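You operate a simulated robot arm through the tools that you are given. There is no shell and no other tool.

You run a simulated robot arm. Do the job below in one go: nothing can be reset, and whatever is moved stays where it is left.

JOB
Stop pump A, top its oil up to between MIN and MAX and start it again.
Fine: turn the grey air knob and the fill lever fully open, shut both after; no oil runs while the pump is on; leave the other V valves, pump controls and clamps of this pipe line.

It is judged by the outcome, as a careful person would: the job done as asked, and still so three seconds after it is handed in. It fails if anything else is knocked over, pushed out of place, dropped, spilled or broken.

ROBOT AND FRAMES
A 7-joint arm with a two-finger parallel gripper, fixed in place. Base frame: the origin is at the foot of the arm, x ahead of it, y to its left, z up. Lengths are in m, angles in degrees, forces in N, time in s.
Its first joint turns from -132.0 to 132.0 degrees. Payload 3.91 kg.
The tool frame sits at the grasp point between the pads (the TCP): z along the fingers, y along the line on which they close. The tips reach 0.03 m beyond it. Largest opening 0.11 m; finger width 0.02, thickness 0.01; the body of the gripper, 0.048 by 0.112 m, starts 0.055 m behind the TCP.
Orientation is that of the tool frame in the base frame, as a unit quaternion [x, y, z, w]. With the fingers straight down and closing along the base's y, the tool's x points along the base's -x, its y along +y and its z along -z.

CONTROLS
- The arm moves only by the tool drive_tool. Its argument "deltas" is a list that holds one entry, the list of rows, each a list of 7 numbers: the finger opening in m, from 0 to 0.11, then the shift along the base's x, y, z in m, then the turn, a rotation vector about the base's x, y, z in degrees. In form: [[[jaw, x, y, z, rx, ry, rz], ...]]. A call has 1 to 20 rows; each row is the pose to reach, as a shift and turn from the pose commanded when the call began. Rows are played at 5 a second. More than 0.05 m and 8.6 degrees between two rows, or a gripper value outside its range, and nothing of the call is played. A pose out of reach is approached as far as the arm can. The call stops where the force on the tool passes 70 N (or 10 N more than at its start, if that is more) or the arm is blocked; 0.2 s more then pass. The fingers move at their own pace (about 0.108 m/s each) and stop on an object; they squeeze with about 36 N. The grip force told is the motor's: it shows also when the fingers shut on nothing. Time passes only in rows, and 0.2 s behind the last, so rows that repeat a pose let the fingers close. The reply holds the time, the measured pose of the TCP, the force on the tool along the base axes, the opening and the grip force, in the units named above and with some noise, with the torque about the TCP (base axes, N m) and any sound that the robot's microphone picked up.
- Cameras (640 x 400 px; columns grow to the right, rows downward): "scene" is fixed at [0.2187, -0.6505, 1.5146]; the picture's right is [0.93, -0.38, 0.00], its down [-0.08, -0.20, -0.98] and it looks along [0.37, 0.90, -0.22] (base axes); focal length 341 px, centre (320, 200). "wrist" rides on the gripper at [0.072, 0.017, -0.103] in the tool frame; the picture's right is [-0.23, 0.97, 0.00], its down [-0.76, -0.18, -0.62] and it looks along [-0.61, -0.14, 0.78] (tool axes); focal length 222 px, centre (320, 200). There is no depth. A picture from a camera that has moved, and an enlarged one, comes with that camera's place and axes in the base frame and with its lens.
- grab_frame(camera): a new picture of that camera. The clock stands still meanwhile.
- inspect(camera, box): a new picture of the part [left, top, right, bottom] of that camera's present view, enlarged. The clock stands still meanwhile.
- hand_in(): hands the job in; it is judged then, once.

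Nothing tells you positions but the pictures and the camera data. Unless the task says otherwise, let go and move clear before handing in.

The tools are called after "Emit:" as name(argument=value, ...) on one line, values as JSON. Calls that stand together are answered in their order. drive_tool: Moves the arm, as the interface text tells. Its arguments: {"type":"object","properties":{"deltas":{"type":"array","items":{"type":"array","items":{"type":"array","items":{"type":"number"}}}}},"required":["deltas"]} The other tools are called the same way: grab_frame (camera) takes a picture; inspect (camera, box) takes an enlarged picture of a part of a camera's view; hand_in () hands the job in.

At the start:

```text
t: 0.0
tool_pos: [0.2248, 0.6082, 1.363]
ee_rot: [0.0, 1.0, 0.0, 0.0]
force: [0.7, -0.1, 0.3]
wrist_torque: [-0.04, -0.04, -0.01]
width: 0.1102
grasp_force: 0.2
```

scene: 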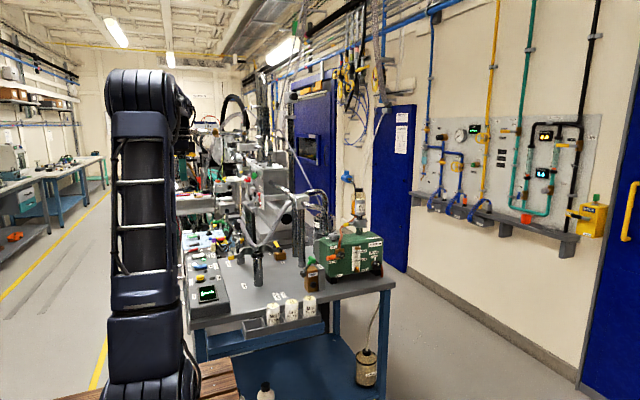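
wrist: 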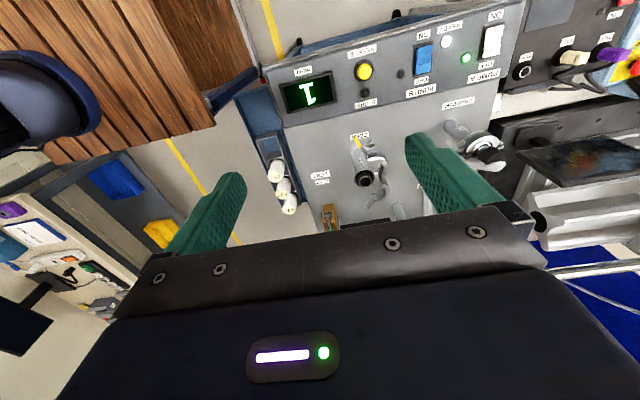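

I see a bench with a control panel, a green pump and some oil bottles in front of the arm; I'll look closer at these parts before moving.

Emit:
inspect(camera="scene", box=[180, 180, 400, 320])

Emit:
inspect(camera="scene", box=[300, 180, 400, 300])

Emit:
inspect(camera="wrist", box=[240, 0, 540, 220])

Emit:
inspect(camera="scene", box=[400, 80, 640, 280])

```text
2.86 times, centred on (290, 250) of scene
camera zoom: at [0.2187, -0.6505, 1.5146], right [0.93, -0.38, 0.0], down [-0.08, -0.2, -0.98], along [0.37, 0.9, -0.22], focal length 974 px, centre (406, 57)
```

zoom: 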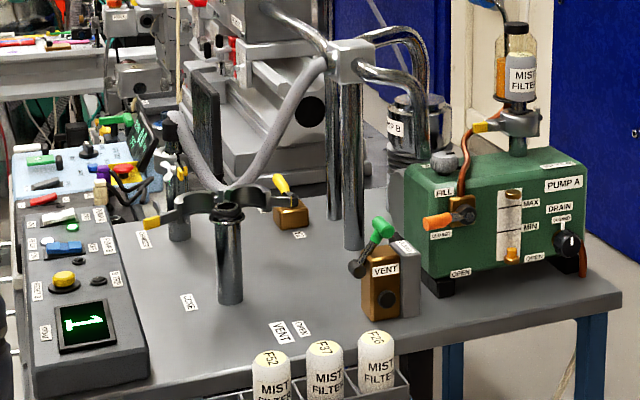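

```text
3.33 times, centred on (350, 240) of scene
camera zoom: at [0.2187, -0.6505, 1.5146], right [0.93, -0.38, 0.0], down [-0.08, -0.2, -0.98], along [0.37, 0.9, -0.22], focal length 1137 px, centre (220, 67)
```

zoom: 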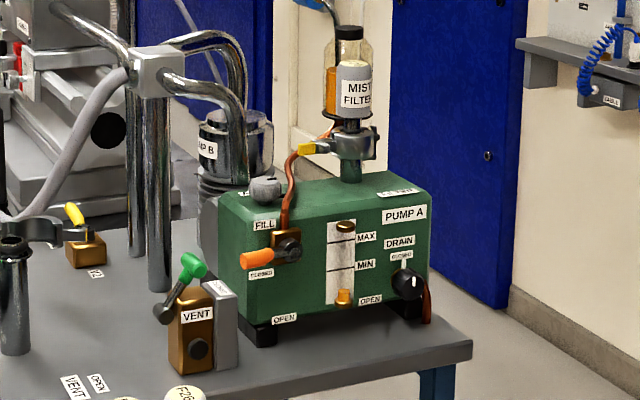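

```text
1.82 times, centred on (390, 110) of wrist
camera zoom: at [0.1543, 0.6251, 1.4666], right [0.23, 0.97, 0.0], down [0.76, -0.18, 0.62], along [0.61, -0.14, -0.78], focal length 404 px, centre (193, 364)
```

zoom: 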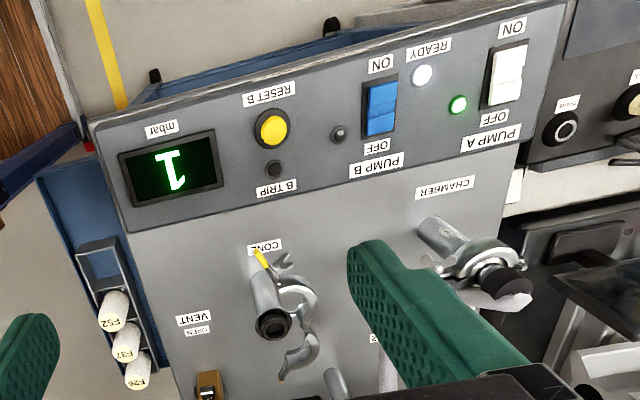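

```text
2.00 times, centred on (520, 180) of scene
camera zoom: at [0.2187, -0.6505, 1.5146], right [0.93, -0.38, 0.0], down [-0.08, -0.2, -0.98], along [0.37, 0.9, -0.22], focal length 682 px, centre (-80, 240)
```

zoom: 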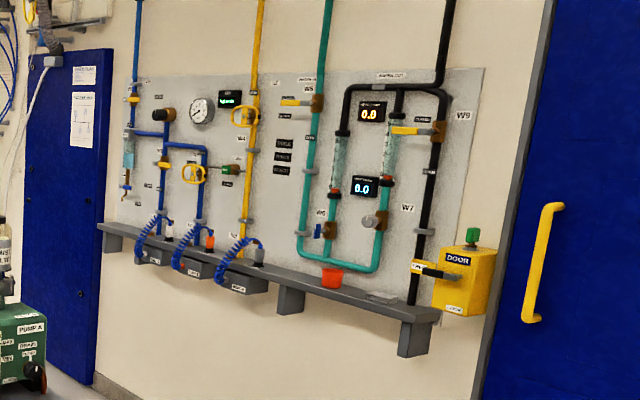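

The pump A block with sight glass, orange fill lever, black drain knob and a grey knob on top is visible; the pump A switch is the white rocker on the panel. I'll zoom in further to read labels.

Emit:
inspect(camera="scene", box=[310, 225, 360, 285])

Emit:
inspect(camera="scene", box=[345, 225, 395, 285])

Emit:
inspect(camera="scene", box=[330, 180, 390, 240])

Emit:
inspect(camera="scene", box=[180, 220, 250, 310])

Emit:
inspect(camera="wrist", box=[400, 0, 530, 110])

```text
6.67 times, centred on (335, 255) of scene
camera zoom: at [0.2187, -0.6505, 1.5146], right [0.93, -0.38, 0.0], down [-0.08, -0.2, -0.98], along [0.37, 0.9, -0.22], focal length 2274 px, centre (220, -167)
```

zoom: 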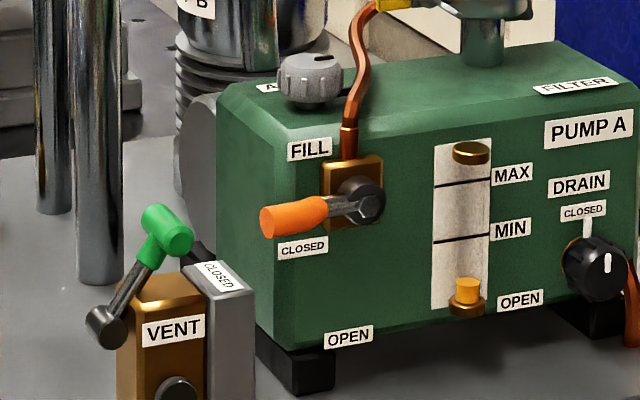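

```text
6.67 times, centred on (370, 255) of scene
camera zoom: at [0.2187, -0.6505, 1.5146], right [0.93, -0.38, 0.0], down [-0.08, -0.2, -0.98], along [0.37, 0.9, -0.22], focal length 2274 px, centre (-13, -167)
```

zoom: 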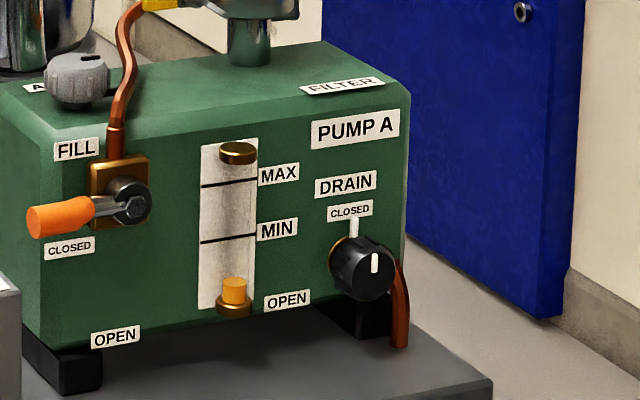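

```text
6.67 times, centred on (360, 210) of scene
camera zoom: at [0.2187, -0.6505, 1.5146], right [0.93, -0.38, 0.0], down [-0.08, -0.2, -0.98], along [0.37, 0.9, -0.22], focal length 2274 px, centre (53, 133)
```

zoom: 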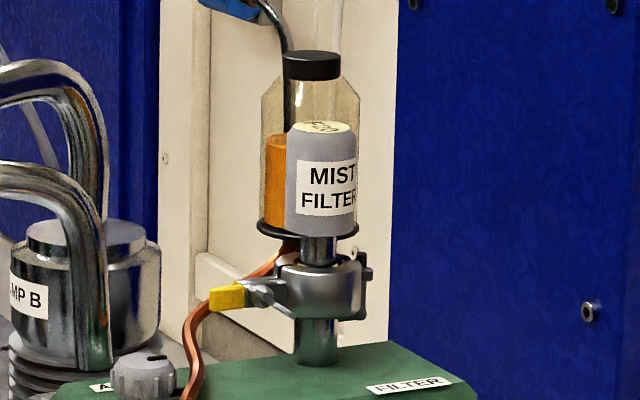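

```text
4.44 times, centred on (215, 265) of scene
camera zoom: at [0.2187, -0.6505, 1.5146], right [0.93, -0.38, 0.0], down [-0.08, -0.2, -0.98], along [0.37, 0.9, -0.22], focal length 1516 px, centre (787, -89)
```

zoom: 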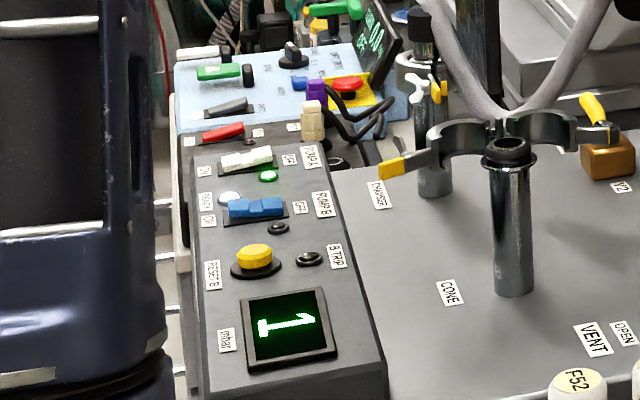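

```text
3.64 times, centred on (465, 55) of wrist
camera zoom: at [0.1543, 0.6251, 1.4666], right [0.23, 0.97, 0.0], down [0.76, -0.18, 0.62], along [0.61, -0.14, -0.78], focal length 808 px, centre (-207, 727)
```

zoom: 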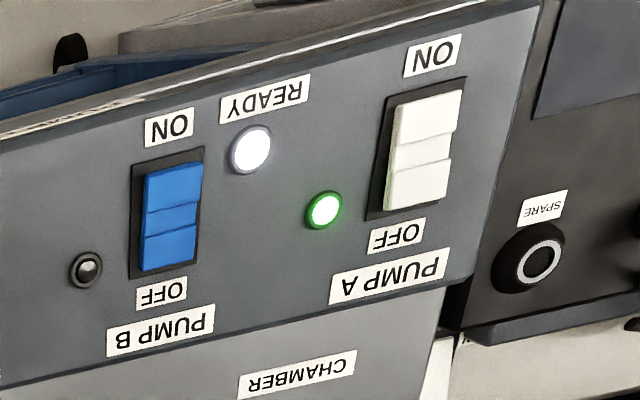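

The bench top is at about z 0.857, the control panel is flat at about z 0.90, and the pump A rocker sits near (0.27, 0.96, 0.91) with its OFF end toward +x. I'll close the fingers and move above it for a better look.

Emit:
drive_tool(deltas=[[[0.05, 0.006, 0.037, -0.025, 0, 0, 0], [0, 0.012, 0.075, -0.05, 0, 0, 0], [0, 0.018, 0.112, -0.075, 0, 0, 0], [0, 0.025, 0.15, -0.1, 0, 0, 0], [0, 0.031, 0.187, -0.125, 0, 0, 0], [0, 0.037, 0.225, -0.15, 0, 0, 0], [0, 0.043, 0.262, -0.175, 0, 0, 0], [0, 0.05, 0.29, -0.2, 0, 0, 0], [0, 0.05, 0.29, -0.2, 0, 0, 0]]])

Emit:
grab_frame(camera="wrist")

Emit:
grab_frame(camera="scene")

```text
t: 2.0
tool_pos: [0.2756, 0.8984, 1.1609]
ee_rot: [0.0, 1.0, 0.0, 0.0]
force: [-0.3, 0.0, 0.8]
wrist_torque: [0.02, -0.01, -0.02]
width: 0.0002
grasp_force: 36.3
```

```text
taken
camera wrist: at [0.2051, 0.9161, 1.2644], right [0.23, 0.97, 0.0], down [0.76, -0.18, 0.62], along [0.61, -0.14, -0.78], focal length 222 px, centre (320, 200)
```

wrist: 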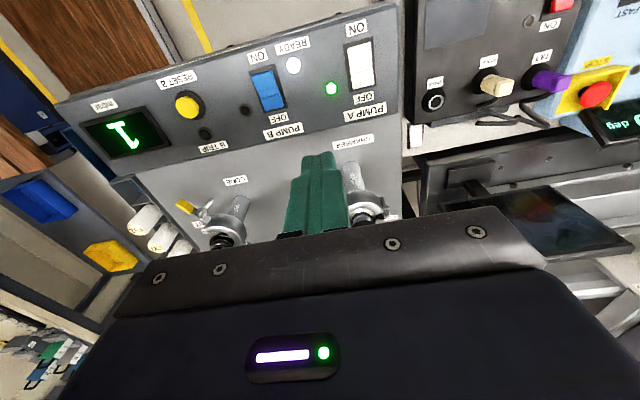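

```text
taken
```

scene: 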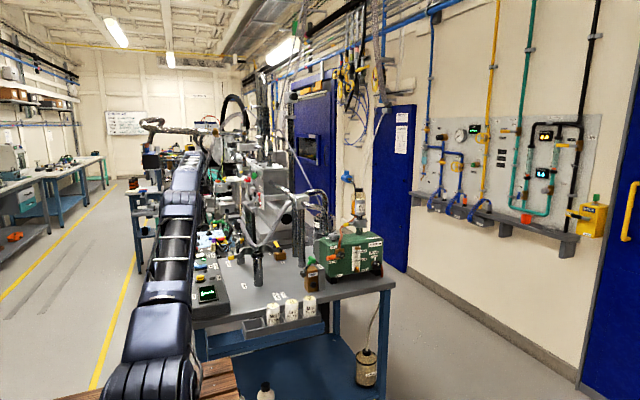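

The rocker is in the wrist view at about (361, 64); zooming to triangulate it and see which end is pressed.

Emit:
inspect(camera="wrist", box=[320, 10, 420, 120])

Emit:
inspect(camera="wrist", box=[220, 0, 640, 250])

```text
3.64 times, centred on (370, 65) of wrist
camera zoom: at [0.2051, 0.9161, 1.2644], right [0.23, 0.97, 0.0], down [0.76, -0.18, 0.62], along [0.61, -0.14, -0.78], focal length 808 px, centre (138, 691)
```

zoom: 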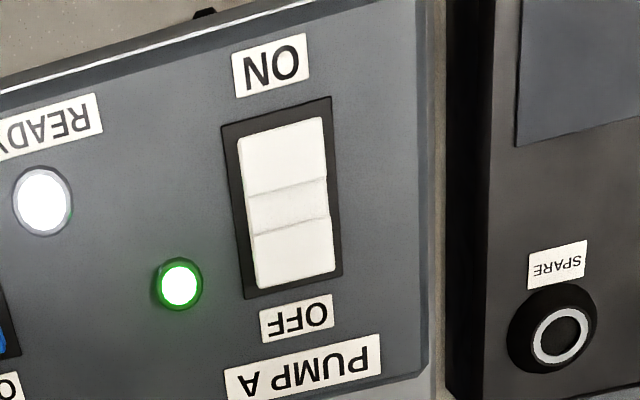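

```text
1.52 times, centred on (430, 125) of wrist
camera zoom: at [0.2051, 0.9161, 1.2644], right [0.23, 0.97, 0.0], down [0.76, -0.18, 0.62], along [0.61, -0.14, -0.78], focal length 338 px, centre (152, 314)
```

zoom: 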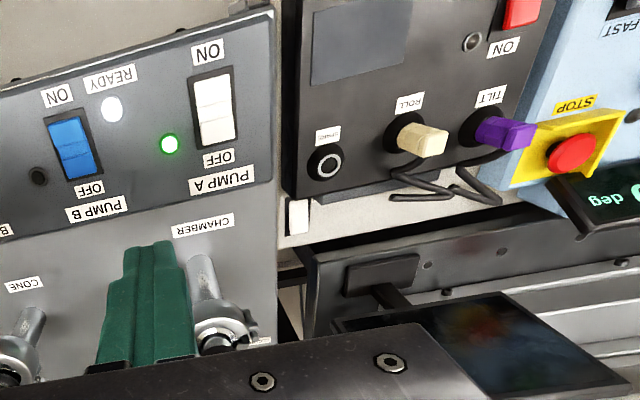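

The OFF half of the pump A rocker is at about (0.282, 0.959, 0.917). I'll come down above it with the closed fingers tilted outward a little for reach.

Emit:
drive_tool(deltas=[[[0, 0.002, 0.012, -0.045, 5, 0, 0], [0, 0.004, 0.024, -0.09, 10, 0, 0], [0, 0.006, 0.036, -0.13, 15, 0, 0], [0, 0.008, 0.048, -0.165, 20, 0, 0], [0, 0.008, 0.054, -0.185, 20, 0, 0], [0, 0.008, 0.054, -0.185, 20, 0, 0]]])

Emit:
grab_frame(camera="wrist")

Emit:
inspect(camera="scene", box=[150, 180, 270, 310])

```text
t: 3.4
tool_pos: [0.2835, 0.9527, 0.9778]
ee_rot: [0.001, 0.985, 0.174, 0.0]
force: [0.3, -0.2, -0.7]
wrist_torque: [0.0, 0.0, 0.0]
width: 0.0
grasp_force: 36.0
```

```text
taken
camera wrist: at [0.212, 0.933, 1.0804], right [0.23, 0.92, 0.33], down [0.76, -0.38, 0.52], along [0.61, 0.13, -0.78], focal length 222 px, centre (320, 200)
```

wrist: 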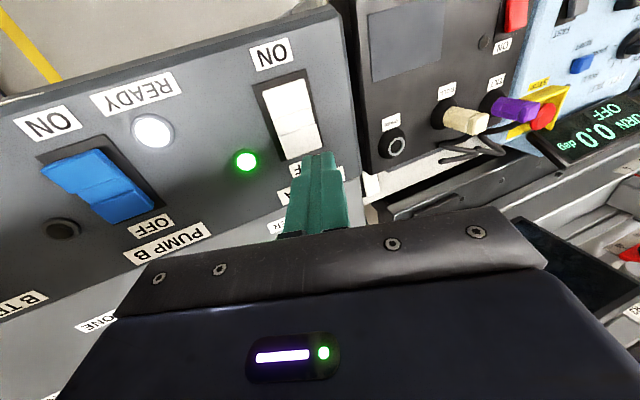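

```text
3.08 times, centred on (210, 245) of scene
camera zoom: at [0.2187, -0.6505, 1.5146], right [0.93, -0.38, 0.0], down [-0.08, -0.2, -0.98], along [0.37, 0.9, -0.22], focal length 1049 px, centre (658, 62)
```

zoom: 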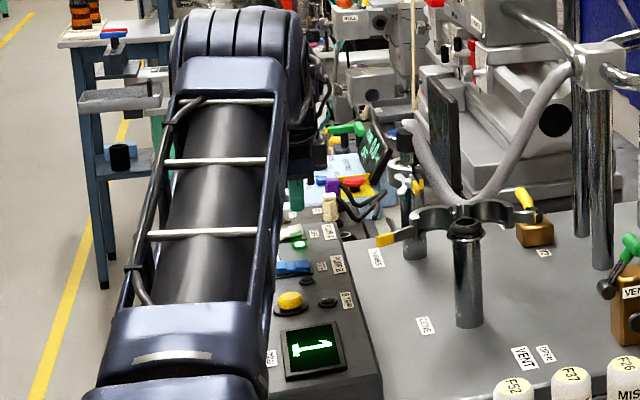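

The fingertips are right above the OFF half. Pressing straight down in small steps.

Emit:
drive_tool(deltas=[[[0, 0, 0, -0.012, 0, 0, 0], [0, 0, 0, -0.022, 0, 0, 0], [0, 0, 0, -0.028, 0, 0, 0], [0, 0, 0, -0.032, 0, 0, 0], [0, 0, 0, -0.036, 0, 0, 0]]])

Emit:
grab_frame(camera="wrist")

```text
t: 4.6
tool_pos: [0.2837, 0.952, 0.9471]
ee_rot: [0.001, 0.984, 0.177, 0.001]
force: [2.2, -9.6, 33.6]
wrist_torque: [-0.24, 0.24, 0.12]
width: 0.0
grasp_force: 36.2
```

```text
taken
camera wrist: at [0.2123, 0.932, 1.0496], right [0.23, 0.91, 0.34], down [0.76, -0.38, 0.52], along [0.61, 0.14, -0.78], focal length 222 px, centre (320, 200)
```

wrist: 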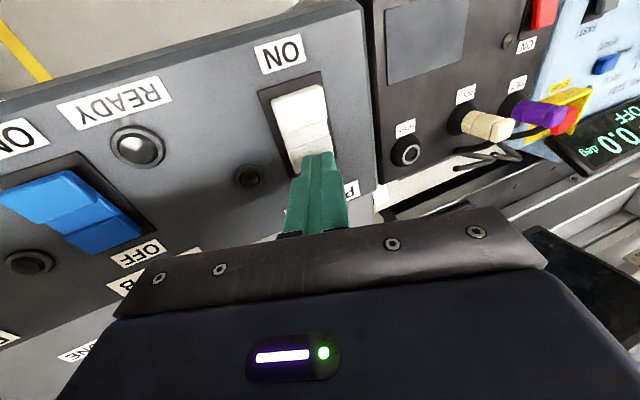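

The green lamp has gone out and the rocker has tipped to OFF, so pump A is stopped. I'll lift off and check.

Emit:
drive_tool(deltas=[[[0, 0, 0, 0.03, 0, 0, 0], [0, -0.002, -0.02, 0.07, 0, 0, 0], [0, -0.004, -0.04, 0.11, 0, 0, 0], [0, -0.006, -0.054, 0.15, -5, 0, 0]]])

Emit:
grab_frame(camera="wrist")

Emit:
inspect(camera="scene", box=[300, 180, 400, 300])

```text
t: 5.6
tool_pos: [0.2766, 0.8988, 1.0926]
ee_rot: [-0.001, 0.992, 0.129, 0.0]
force: [-0.3, 0.3, -0.3]
wrist_torque: [-0.01, 0.0, -0.02]
width: 0.0004
grasp_force: 36.3
```

```text
taken
camera wrist: at [0.2047, 0.8885, 1.1968], right [0.23, 0.94, 0.25], down [0.76, -0.33, 0.56], along [0.61, 0.06, -0.79], focal length 222 px, centre (320, 200)
```

wrist: 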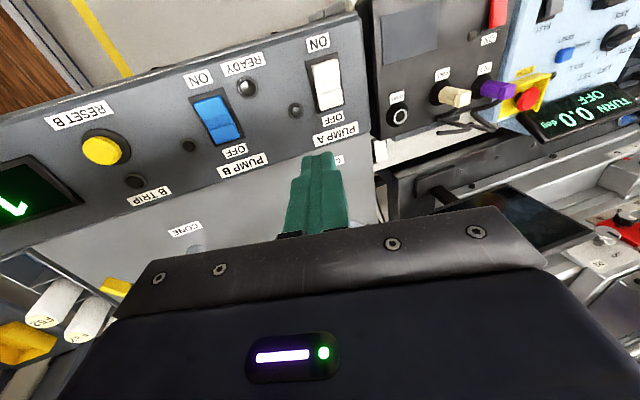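

```text
3.33 times, centred on (350, 240) of scene
camera zoom: at [0.2187, -0.6505, 1.5146], right [0.93, -0.38, 0.0], down [-0.08, -0.2, -0.98], along [0.37, 0.9, -0.22], focal length 1137 px, centre (220, 67)
```

zoom: 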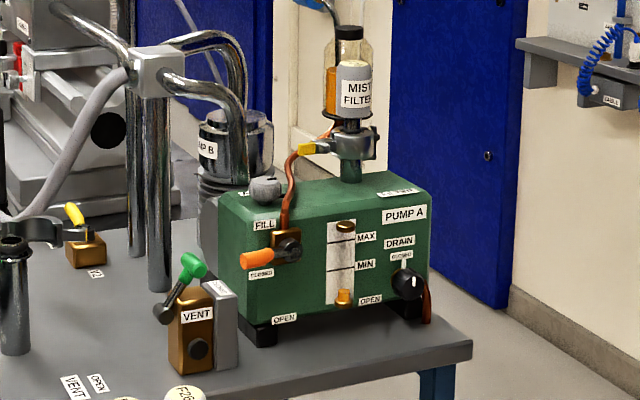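

Pump A is off and its lamp is out. Next I'll raise the arm, swing it over toward the pump and look at the fill lever and the grey air knob from close by.

Emit:
drive_tool(deltas=[[[0, 0, -0.03, 0.038, -5, 0, 0], [0, 0, -0.06, 0.076, -10, 0, 0], [0, 0.01, -0.09, 0.11, -15, 0, 0], [0, 0.03, -0.12, 0.14, -15, 0, 0], [0, 0.05, -0.15, 0.17, -15, 0, 0], [0, 0.07, -0.18, 0.2, -15, 0, 0], [0, 0.1, -0.215, 0.21, -15, 0, 0], [0, 0.13, -0.25, 0.21, -15, 0, 0], [0, 0.16, -0.285, 0.21, -15, 0, 0], [0, 0.19, -0.32, 0.21, -15, 0, 0], [0, 0.22, -0.355, 0.21, -15, 0, 0], [0, 0.25, -0.39, 0.21, -15, 0, 0], [0, 0.28, -0.42, 0.21, -15, 0, 0], [0, 0.315, -0.44, 0.19, -15, 0, 0], [0, 0.343, -0.44, 0.16, -15, 0, 0], [0, 0.343, -0.44, 0.16, -15, 0, 0]]])

Emit:
grab_frame(camera="wrist")

Emit:
grab_frame(camera="scene")

```text
t: 9.0
tool_pos: [0.6225, 0.4586, 1.251]
ee_rot: [-0.001, 1.0, 0.0, 0.0]
force: [0.0, -0.2, 0.1]
wrist_torque: [0.0, -0.02, 0.0]
width: 0.0003
grasp_force: 35.0
```

```text
taken
camera wrist: at [0.5532, 0.475, 1.3546], right [0.23, 0.97, 0.0], down [0.76, -0.18, 0.62], along [0.61, -0.14, -0.78], focal length 222 px, centre (320, 200)
```

wrist: 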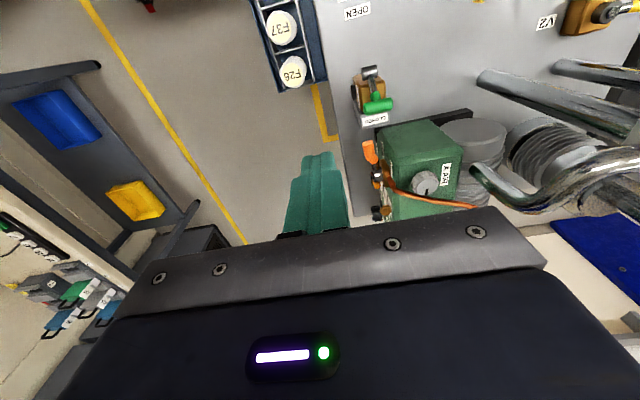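

```text
taken
```

scene: 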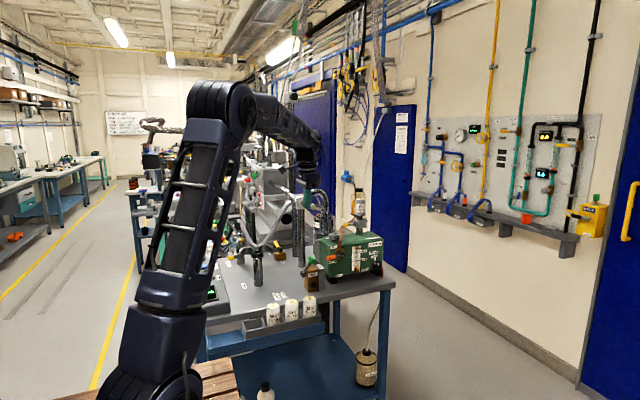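

Emit:
inspect(camera="wrist", box=[340, 100, 500, 230])

Emit:
inspect(camera="wrist", box=[350, 130, 460, 220])

```text
3.08 times, centred on (420, 165) of wrist
camera zoom: at [0.5532, 0.475, 1.3546], right [0.23, 0.97, 0.0], down [0.76, -0.18, 0.62], along [0.61, -0.14, -0.78], focal length 684 px, centre (12, 308)
```

zoom: 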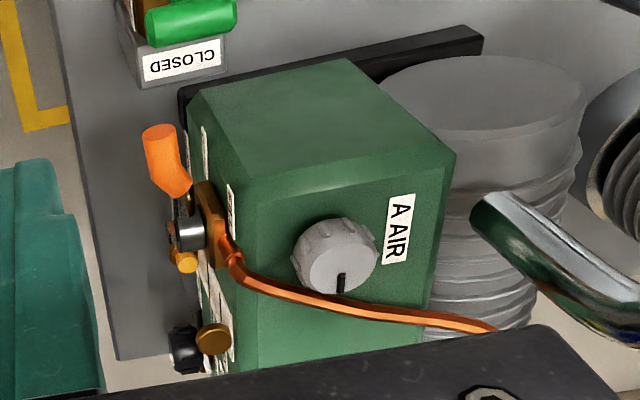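

```text
4.44 times, centred on (405, 175) of wrist
camera zoom: at [0.5532, 0.475, 1.3546], right [0.23, 0.97, 0.0], down [0.76, -0.18, 0.62], along [0.61, -0.14, -0.78], focal length 987 px, centre (-58, 311)
```

zoom: 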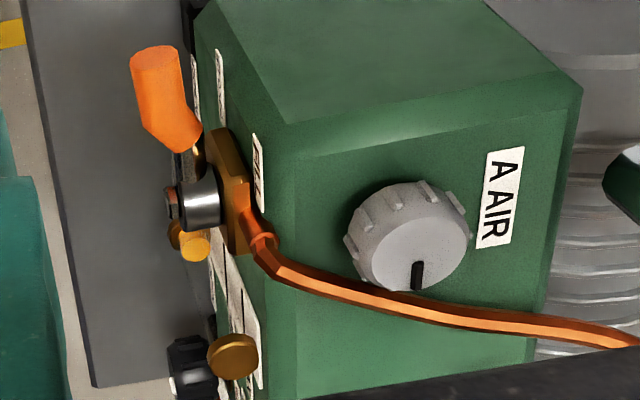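

The grey knob is marked "A AIR" and the copper pipe passes close to it, so I need better views. I'll turn the tool to point at the pump's front face with the camera above it, at a safe standoff.

Emit:
drive_tool(deltas=[[[0, 0.006, -0.006, 0, 4.33, 4.33, -4.33], [0, 0.012, -0.012, 0, 8.66, 8.66, -8.66], [0, 0.018, -0.018, 0, 12.99, 12.99, -12.99], [0, 0.024, -0.024, 0, 17.32, 17.32, -17.32], [0, 0.03, -0.03, 0, 21.65, 21.65, -21.65], [0, 0.037, -0.037, 0, 25.98, 25.98, -25.98], [0, 0.044, -0.044, 0, 30.31, 30.31, -30.31], [0, 0.05, -0.05, 0, 34.64, 34.64, -34.64], [0, 0.056, -0.056, -0.01, 38.97, 38.97, -38.97], [0, 0.062, -0.062, -0.02, 43.3, 43.3, -43.3], [0, 0.068, -0.068, -0.03, 47.63, 47.63, -47.63], [0, 0.074, -0.074, -0.04, 51.96, 51.96, -51.96], [0, 0.08, -0.08, -0.05, 56.29, 56.29, -56.29], [0, 0.086, -0.086, -0.065, 60.62, 60.62, -60.62], [0, 0.092, -0.092, -0.08, 64.95, 64.95, -64.95], [0, 0.1, -0.1, -0.1, 69.28, 69.28, -69.28], [0, 0.1, -0.1, -0.1, 69.28, 69.28, -69.28]]])

Emit:
grab_frame(camera="wrist")

Emit:
grab_frame(camera="scene")

```text
t: 12.6
tool_pos: [0.7218, 0.3572, 1.151]
ee_rot: [0.5, 0.5, 0.5, -0.5]
force: [0.0, 0.2, 0.4]
wrist_torque: [0.02, -0.01, -0.01]
width: 0.0002
grasp_force: 35.6
```

```text
taken
camera wrist: at [0.7399, 0.2544, 1.2246], right [0.97, 0.0, -0.23], down [-0.18, -0.62, -0.76], along [-0.14, 0.78, -0.61], focal length 222 px, centre (320, 200)
```

wrist: 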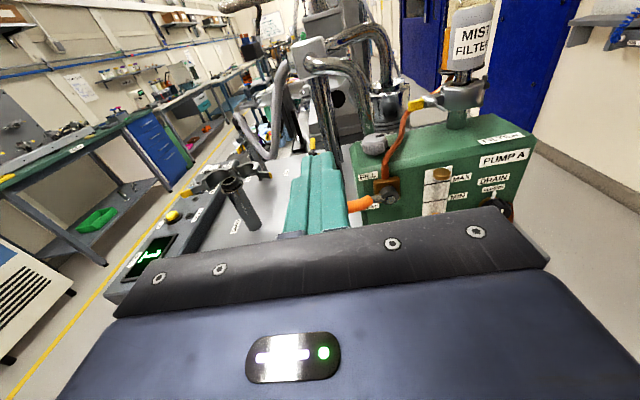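

```text
taken
```

scene: 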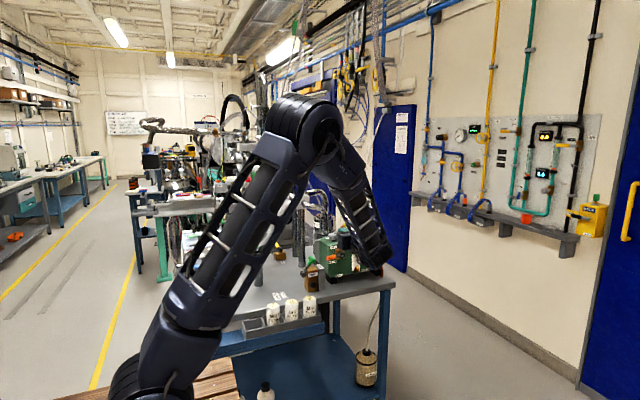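

The orientation is reached and I can see the pump front from above; zooming to measure the lever, knob and pipe.

Emit:
inspect(camera="wrist", box=[340, 90, 500, 220])

Emit:
inspect(camera="wrist", box=[340, 120, 430, 220])

Emit:
inspect(camera="wrist", box=[400, 60, 540, 180])

```text
3.08 times, centred on (420, 155) of wrist
camera zoom: at [0.7399, 0.2544, 1.2246], right [0.97, 0.0, -0.23], down [-0.18, -0.62, -0.76], along [-0.14, 0.78, -0.61], focal length 684 px, centre (12, 338)
```

zoom: 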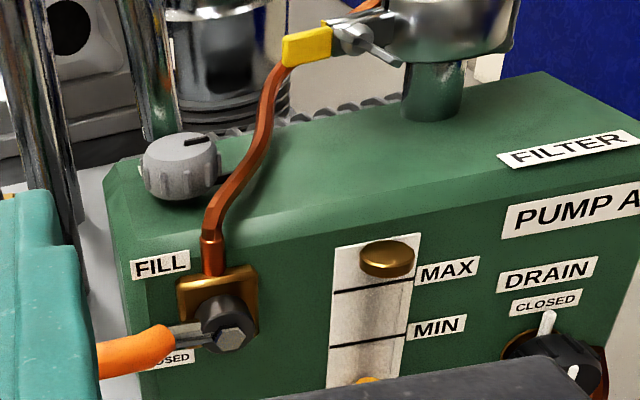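

```text
4.00 times, centred on (385, 170) of wrist
camera zoom: at [0.7399, 0.2544, 1.2246], right [0.97, 0.0, -0.23], down [-0.18, -0.62, -0.76], along [-0.14, 0.78, -0.61], focal length 888 px, centre (60, 320)
```

zoom: 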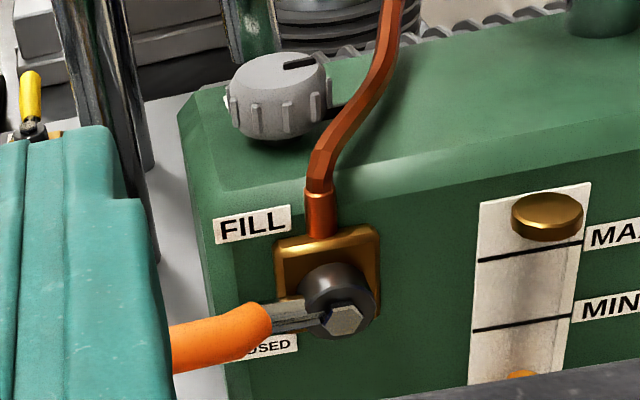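

```text
3.33 times, centred on (470, 120) of wrist
camera zoom: at [0.7399, 0.2544, 1.2246], right [0.97, 0.0, -0.23], down [-0.18, -0.62, -0.76], along [-0.14, 0.78, -0.61], focal length 740 px, centre (-180, 467)
```

zoom: 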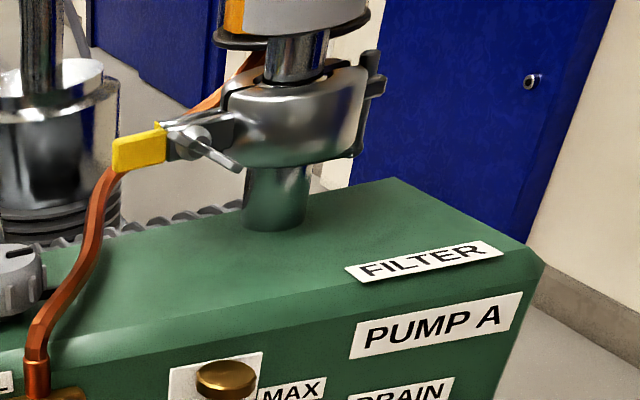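

The knob centre comes out near (0.796, 0.598) with its top at z 1.058, and the copper pipe passes about 2.7 cm from the knob axis on the +x side, running about 61° from x. I'll hover above the knob with the tool down and the jaws aligned to miss the pipe, then look again.

Emit:
drive_tool(deltas=[[[0, 0, 0, 0.045, -7.08, -2.93, 2.93], [0, 0, 0, 0.09, -14.15, -5.86, 5.86], [0, 0, 0.01, 0.135, -21.23, -8.79, 8.79], [0, 0.006, 0.03, 0.16, -28.3, -11.72, 11.72], [0, 0.014, 0.06, 0.16, -35.38, -14.65, 14.65], [0, 0.022, 0.09, 0.16, -42.45, -17.59, 17.59], [0, 0.03, 0.12, 0.16, -49.53, -20.52, 20.52], [0, 0.04, 0.15, 0.16, -56.6, -23.45, 23.45], [0, 0.05, 0.18, 0.16, -63.68, -26.38, 26.38], [0, 0.06, 0.205, 0.16, -70.75, -29.31, 29.31], [0, 0.07, 0.225, 0.16, -77.83, -32.24, 32.24], [0, 0.076, 0.239, 0.15, -84.9, -35.17, 35.17], [0.06, 0.076, 0.239, 0.12, -84.9, -35.17, 35.17], [0.06, 0.076, 0.239, 0.1, -84.9, -35.17, 35.17], [0.06, 0.076, 0.239, 0.1, -84.9, -35.17, 35.17]]])

Emit:
grab_frame(camera="wrist")

Emit:
grab_frame(camera="scene")

```text
t: 15.8
tool_pos: [0.7936, 0.5992, 1.2523]
ee_rot: [0.382, 0.924, 0.0, 0.0]
force: [-0.4, 0.3, 1.3]
wrist_torque: [0.03, 0.0, -0.01]
width: 0.0599
grasp_force: 0.0
out of reach, approached as far as the arm can: row 12
```

```text
taken
camera wrist: at [0.7569, 0.6613, 1.3555], right [0.85, 0.53, 0.0], down [0.41, -0.66, 0.62], along [0.33, -0.53, -0.78], focal length 222 px, centre (320, 200)
```

wrist: 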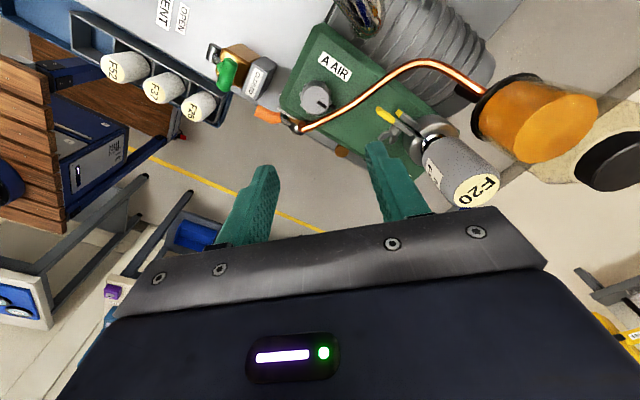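

```text
taken
```

scene: 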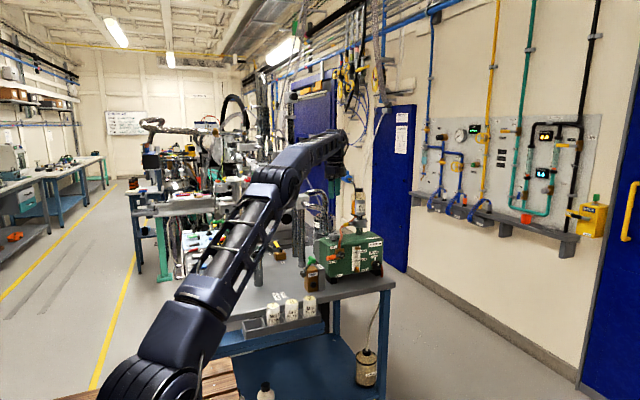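

Vertical reach works there (and gets easier lower down). Zooming in on knob and pipe from this nearly overhead view.

Emit:
inspect(camera="wrist", box=[260, 40, 400, 160])

Emit:
inspect(camera="wrist", box=[290, 0, 520, 200])

```text
3.33 times, centred on (330, 100) of wrist
camera zoom: at [0.7569, 0.6613, 1.3555], right [0.85, 0.53, 0.0], down [0.41, -0.66, 0.62], along [0.33, -0.53, -0.78], focal length 740 px, centre (287, 533)
```

zoom: 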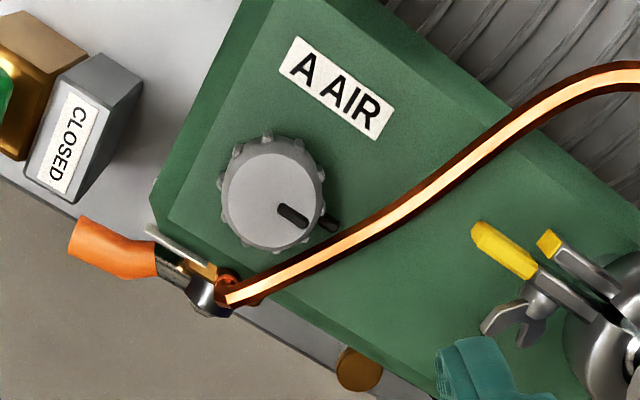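

```text
2.00 times, centred on (405, 100) of wrist
camera zoom: at [0.7569, 0.6613, 1.3555], right [0.85, 0.53, 0.0], down [0.41, -0.66, 0.62], along [0.33, -0.53, -0.78], focal length 444 px, centre (150, 400)
```

zoom: 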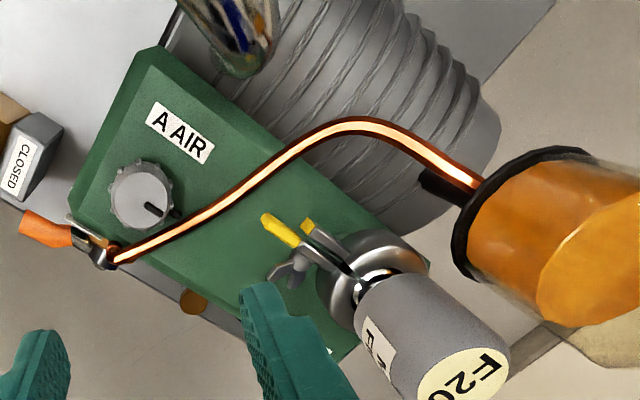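

The overhead view confirms the knob and pipe spacing: jaws must stay within about ±18° of the pipe direction. I'll descend to just above the knob at jaw angle ~50° and check alignment.

Emit:
drive_tool(deltas=[[[0.056, -0.001, -0.001, -0.04, 0, 0, 2], [0.056, -0.001, -0.001, -0.08, 0, 0, 4], [0.056, -0.001, -0.001, -0.12, 0, 0, 5], [0.056, -0.001, -0.001, -0.14, 0, 0, 5], [0.056, -0.001, -0.001, -0.14, 0, 0, 5]]])

Emit:
grab_frame(camera="wrist")

Emit:
inspect(camera="wrist", box=[220, 60, 440, 240])

Emit:
inspect(camera="scene", box=[290, 130, 400, 290])

```text
t: 17.0
tool_pos: [0.7941, 0.596, 1.1119]
ee_rot: [0.342, 0.94, 0.0, 0.0]
force: [0.3, 0.3, -0.4]
wrist_torque: [0.0, 0.01, 0.0]
width: 0.056
grasp_force: 0.2
```

```text
taken
camera wrist: at [0.7511, 0.6559, 1.2158], right [0.8, 0.6, 0.0], down [0.47, -0.63, 0.62], along [0.37, -0.5, -0.78], focal length 222 px, centre (320, 200)
```

wrist: 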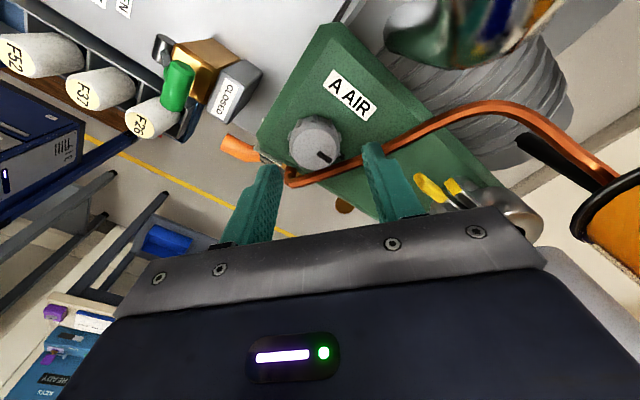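

```text
2.22 times, centred on (330, 150) of wrist
camera zoom: at [0.7511, 0.6559, 1.2158], right [0.8, 0.6, 0.0], down [0.47, -0.63, 0.62], along [0.37, -0.5, -0.78], focal length 494 px, centre (298, 311)
```

zoom: 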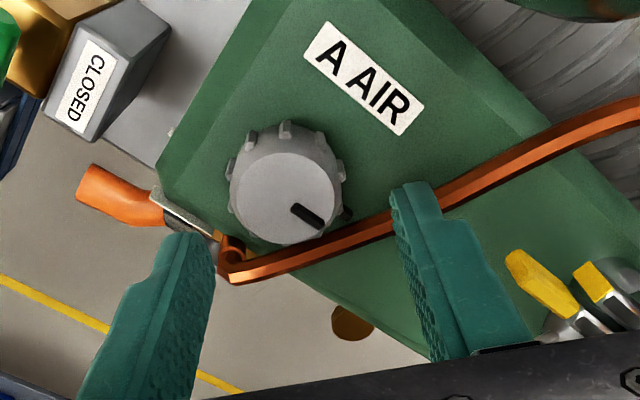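

```text
2.50 times, centred on (345, 210) of scene
camera zoom: at [0.2187, -0.6505, 1.5146], right [0.93, -0.38, 0.0], down [-0.08, -0.2, -0.98], along [0.37, 0.9, -0.22], focal length 853 px, centre (258, 175)
```

zoom: 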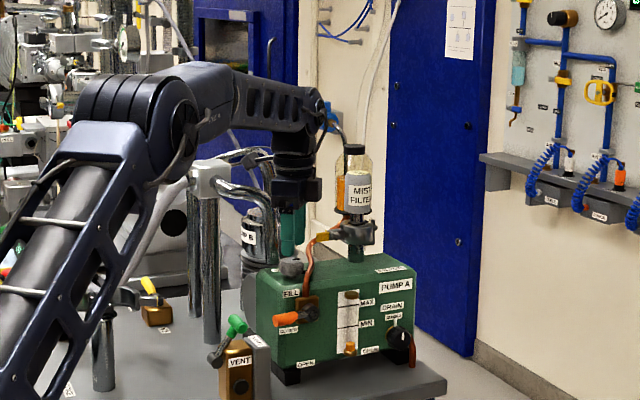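

The jaws straddle the knob well, but the gripper body would pass close to pump B's chrome elbow behind. I'll lean the tool 12° away from it (about the jaw axis) and centre on the knob at about (0.794, 0.593).

Emit:
drive_tool(deltas=[[[0.056, 0.001, -0.002, 0.01, 4.0, 4.46, -2], [0.056, 0.002, -0.0045, 0.01, 8.03, 8.92, -4], [0.056, 0.0025, -0.0045, -0.005, 8.03, 8.92, -4], [0.056, 0.0025, -0.0045, -0.005, 8.03, 8.92, -4]]])

Emit:
inspect(camera="wrist", box=[200, 40, 460, 240])

Emit:
inspect(camera="scene", box=[300, 170, 380, 270])

```text
t: 18.0
tool_pos: [0.7977, 0.5918, 1.1067]
ee_rot: [0.373, 0.922, 0.039, -0.097]
force: [0.1, -0.3, -0.6]
wrist_torque: [-0.01, -0.01, -0.02]
width: 0.0562
grasp_force: 0.2
```

```text
2.00 times, centred on (330, 140) of wrist
camera zoom: at [0.7753, 0.6384, 1.2237], right [0.84, 0.55, -0.05], down [0.51, -0.74, 0.45], along [0.21, -0.4, -0.89], focal length 444 px, centre (300, 320)
```

zoom: 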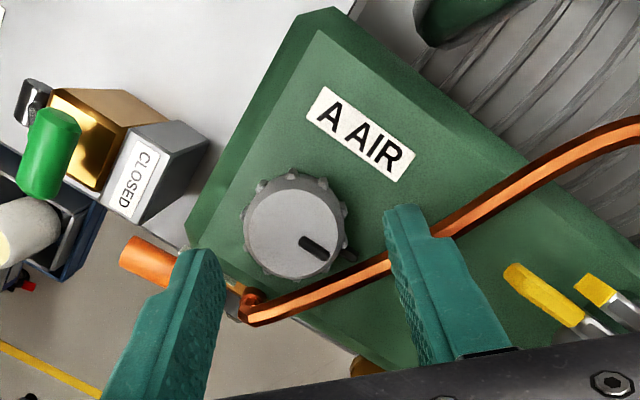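

```text
4.00 times, centred on (340, 220) of scene
camera zoom: at [0.2187, -0.6505, 1.5146], right [0.93, -0.38, 0.0], down [-0.08, -0.2, -0.98], along [0.37, 0.9, -0.22], focal length 1364 px, centre (240, 120)
```

zoom: 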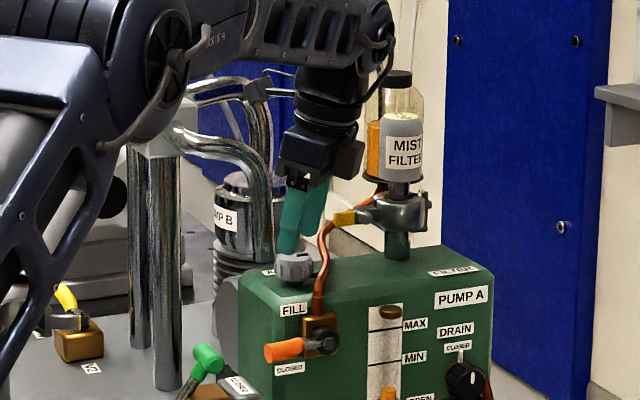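

Aligned well. Descending over the knob and closing on it.

Emit:
drive_tool(deltas=[[[0.054, 0, -0.001, -0.012, 0, 0, 0], [0.054, 0, -0.002, -0.022, 0, 0, 0], [0.054, 0, -0.002, -0.029, 0, 0, 0], [0.054, 0, -0.002, -0.029, 0, 0, 0]]])

Emit:
inspect(camera="wrist", box=[200, 60, 440, 240])

Emit:
inspect(camera="scene", box=[310, 200, 370, 270])

```text
t: 19.0
tool_pos: [0.7965, 0.5903, 1.079]
ee_rot: [0.373, 0.922, 0.04, -0.098]
force: [0.1, 0.5, 0.1]
wrist_torque: [-0.03, 0.04, -0.01]
width: 0.0542
grasp_force: 0.1
```

```text
2.22 times, centred on (320, 150) of wrist
camera zoom: at [0.7749, 0.6361, 1.1947], right [0.84, 0.55, -0.05], down [0.51, -0.74, 0.45], along [0.21, -0.4, -0.89], focal length 494 px, centre (320, 311)
```

zoom: 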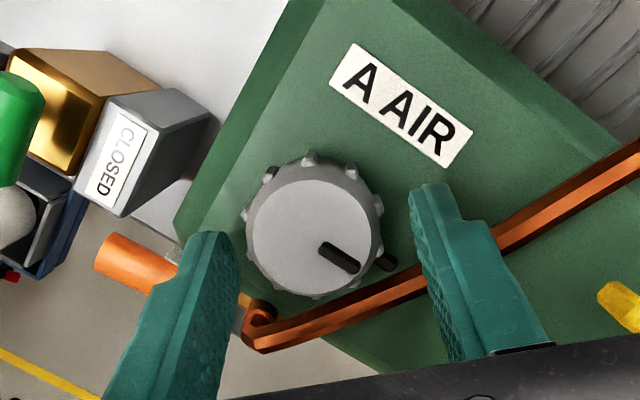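

```text
5.71 times, centred on (340, 235) of scene
camera zoom: at [0.2187, -0.6505, 1.5146], right [0.93, -0.38, 0.0], down [-0.08, -0.2, -0.98], along [0.37, 0.9, -0.22], focal length 1949 px, centre (206, 0)
```

zoom: 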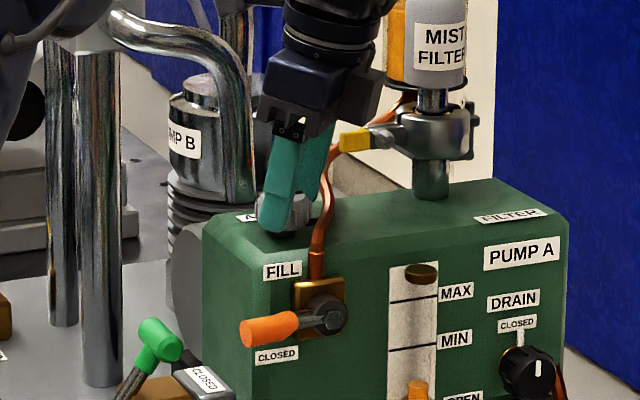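

The fingertips sit on both sides of the knob, clear of the pipe. Closing the jaws on it.

Emit:
drive_tool(deltas=[[[0.045, 0, 0, 0, 0, 0, 0], [0.035, 0, 0, 0, 0, 0, 0], [0.03, 0, 0, 0, 0, 0, 0], [0.03, 0, 0, 0, 0, 0, 0]]])

Emit:
inspect(camera="wrist", box=[200, 60, 440, 240])

```text
t: 20.0
tool_pos: [0.7971, 0.5894, 1.078]
ee_rot: [0.373, 0.922, 0.039, -0.097]
force: [-17.4, -18.2, -2.3]
wrist_torque: [-0.6, 0.56, 0.24]
width: 0.0378
grasp_force: 44.9
```

```text
2.22 times, centred on (320, 150) of wrist
camera zoom: at [0.7743, 0.6355, 1.1947], right [0.84, 0.55, -0.05], down [0.51, -0.74, 0.45], along [0.21, -0.4, -0.89], focal length 494 px, centre (320, 311)
```

zoom: 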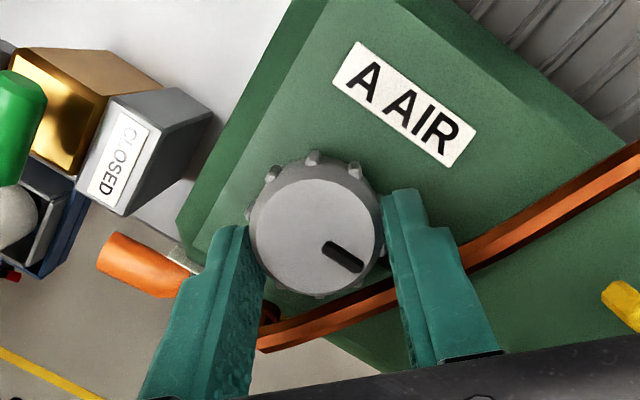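

The knob is gripped (3.8 cm). There's a ~25 N sideways offset, so I'll shift 2 mm to relieve it, then turn counter-clockwise slowly while watching the torque.

Emit:
drive_tool(deltas=[[[0.03, -0.0015, -0.0015, 0, 0, 0, 0], [0.03, -0.0015, -0.0015, 0, 0, 0, 3], [0.03, -0.0015, -0.0015, 0, 0, 0, 6], [0.03, -0.0015, -0.0015, 0, 0, 0, 9], [0.03, -0.0015, -0.0015, 0, 0, 0, 12]]])

Emit:
inspect(camera="wrist", box=[200, 60, 440, 240])

```text
t: 21.2
tool_pos: [0.7978, 0.5909, 1.0778]
ee_rot: [0.274, 0.956, 0.031, -0.1]
force: [36.5, 45.7, 9.4]
wrist_torque: [1.55, -0.14, -0.51]
width: 0.0378
grasp_force: 45.1
```

```text
2.22 times, centred on (320, 150) of wrist
camera zoom: at [0.7657, 0.6302, 1.1948], right [0.71, 0.71, -0.04], down [0.65, -0.62, 0.45], along [0.29, -0.35, -0.89], focal length 494 px, centre (320, 311)
```

zoom: 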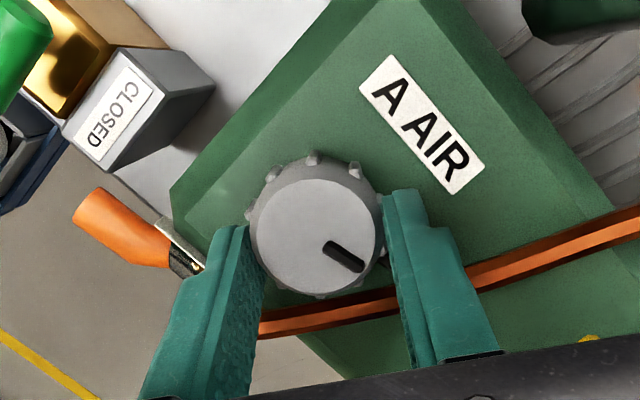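

The knob turns with the jaws. I overshot the sideways correction (about 58 N now), so I'll shift back ~1.4 mm before turning further.

Emit:
drive_tool(deltas=[[[0.03, 0.0004, 0.0006, 0, 0, 0, 0], [0.03, 0.0008, 0.0012, -0.0, 0, 0, 0], [0.03, 0.0008, 0.0012, 0, 0, 0, 0]]])

```text
t: 22.0
tool_pos: [0.7972, 0.5901, 1.0774]
ee_rot: [0.274, 0.956, 0.029, -0.101]
force: [25.2, 37.0, 21.4]
wrist_torque: [0.6, -0.97, -0.41]
width: 0.0377
grasp_force: 44.9
```

Now I'll finish re-centring and continue the counter-clockwise turn with the tool position following the knob axis at about (0.793, 0.593).

Emit:
drive_tool(deltas=[[[0.03, 0.001, 0.0007, 0, 0, 0, 0], [0.03, 0.00115, 0.00098, 0, 0, 0, 3], [0.03, 0.00127, 0.00122, 0, 0, 0, 6], [0.03, 0.0014, 0.0015, 0, 0, 0, 9], [0.03, 0.0015, 0.0017, 0, 0, 0, 12], [0.03, 0.0016, 0.002, 0, 0, 0, 15], [0.03, 0.00165, 0.0022, 0, 0, 0, 18], [0.03, 0.00165, 0.0022, 0, 0, 0, 18]]])

Emit:
inspect(camera="wrist", box=[200, 60, 440, 240])

Emit:
inspect(camera="scene", box=[310, 180, 380, 270])

```text
t: 23.8
tool_pos: [0.7969, 0.5931, 1.078]
ee_rot: [0.121, 0.987, 0.013, -0.104]
force: [24.8, 49.0, 26.9]
wrist_torque: [1.42, -0.64, -0.49]
width: 0.0378
grasp_force: 44.9
```

```text
2.22 times, centred on (320, 150) of wrist
camera zoom: at [0.7557, 0.621, 1.194], right [0.45, 0.89, -0.05], down [0.81, -0.38, 0.45], along [0.38, -0.24, -0.89], focal length 494 px, centre (320, 311)
```

zoom: 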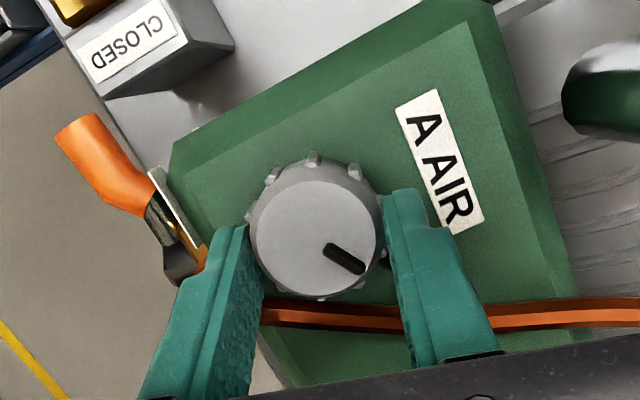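

```text
4.44 times, centred on (345, 225) of scene
camera zoom: at [0.2187, -0.6505, 1.5146], right [0.93, -0.38, 0.0], down [-0.08, -0.2, -0.98], along [0.37, 0.9, -0.22], focal length 1516 px, centre (209, 89)
```

zoom: 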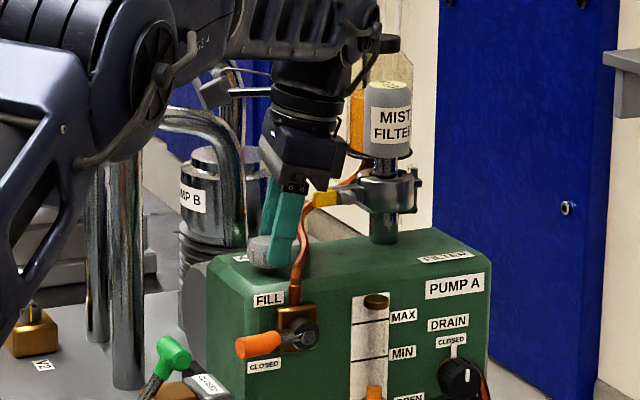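

The knob followed 30° counter-clockwise with light resisting torque. I'll release, lift, swing back and re-grip for another stroke.

Emit:
drive_tool(deltas=[[[0.052, 0, 0, 0, 0, 0, 0], [0.052, 0, 0, 0, 0, 0, 0], [0.052, 0, 0, 0.015, 0, 0, 0], [0.052, 0, 0, 0.03, 0, 0, 0], [0.052, -0.0006, -0.0003, 0.03, 0, 0, -7.5], [0.052, -0.0013, -0.0006, 0.03, 0, 0, -15], [0.052, -0.002, -0.0009, 0.03, 0, 0, -22.5], [0.052, -0.0026, -0.0012, 0.03, 0, 0, -30], [0.052, -0.0026, -0.0012, 0.015, 0, 0, -30], [0.052, -0.0026, -0.0012, 0, 0, 0, -30], [0.04, -0.0026, -0.0012, 0, 0, 0, -30], [0.03, -0.0026, -0.0012, 0, 0, 0, -30], [0.03, -0.0026, -0.0012, 0, 0, 0, -30]]])

Emit:
inspect(camera="wrist", box=[200, 60, 440, 240])

```text
t: 26.6
tool_pos: [0.7965, 0.5899, 1.0776]
ee_rot: [0.373, 0.922, 0.038, -0.097]
force: [-17.7, -19.1, -2.5]
wrist_torque: [-0.51, 0.69, 0.17]
width: 0.0378
grasp_force: 45.0
```

```text
2.22 times, centred on (320, 150) of wrist
camera zoom: at [0.7732, 0.6366, 1.1935], right [0.84, 0.55, -0.05], down [0.51, -0.74, 0.45], along [0.21, -0.4, -0.89], focal length 494 px, centre (320, 311)
```

zoom: 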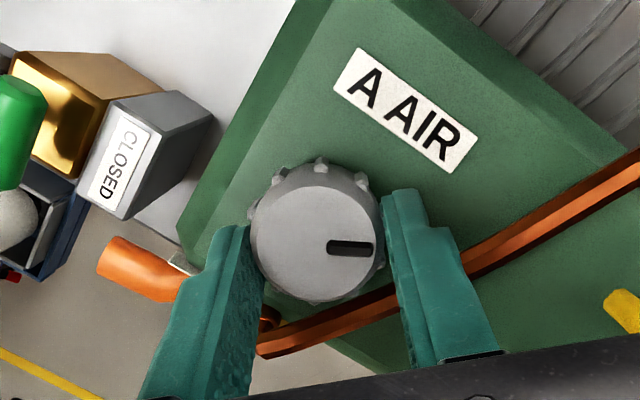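

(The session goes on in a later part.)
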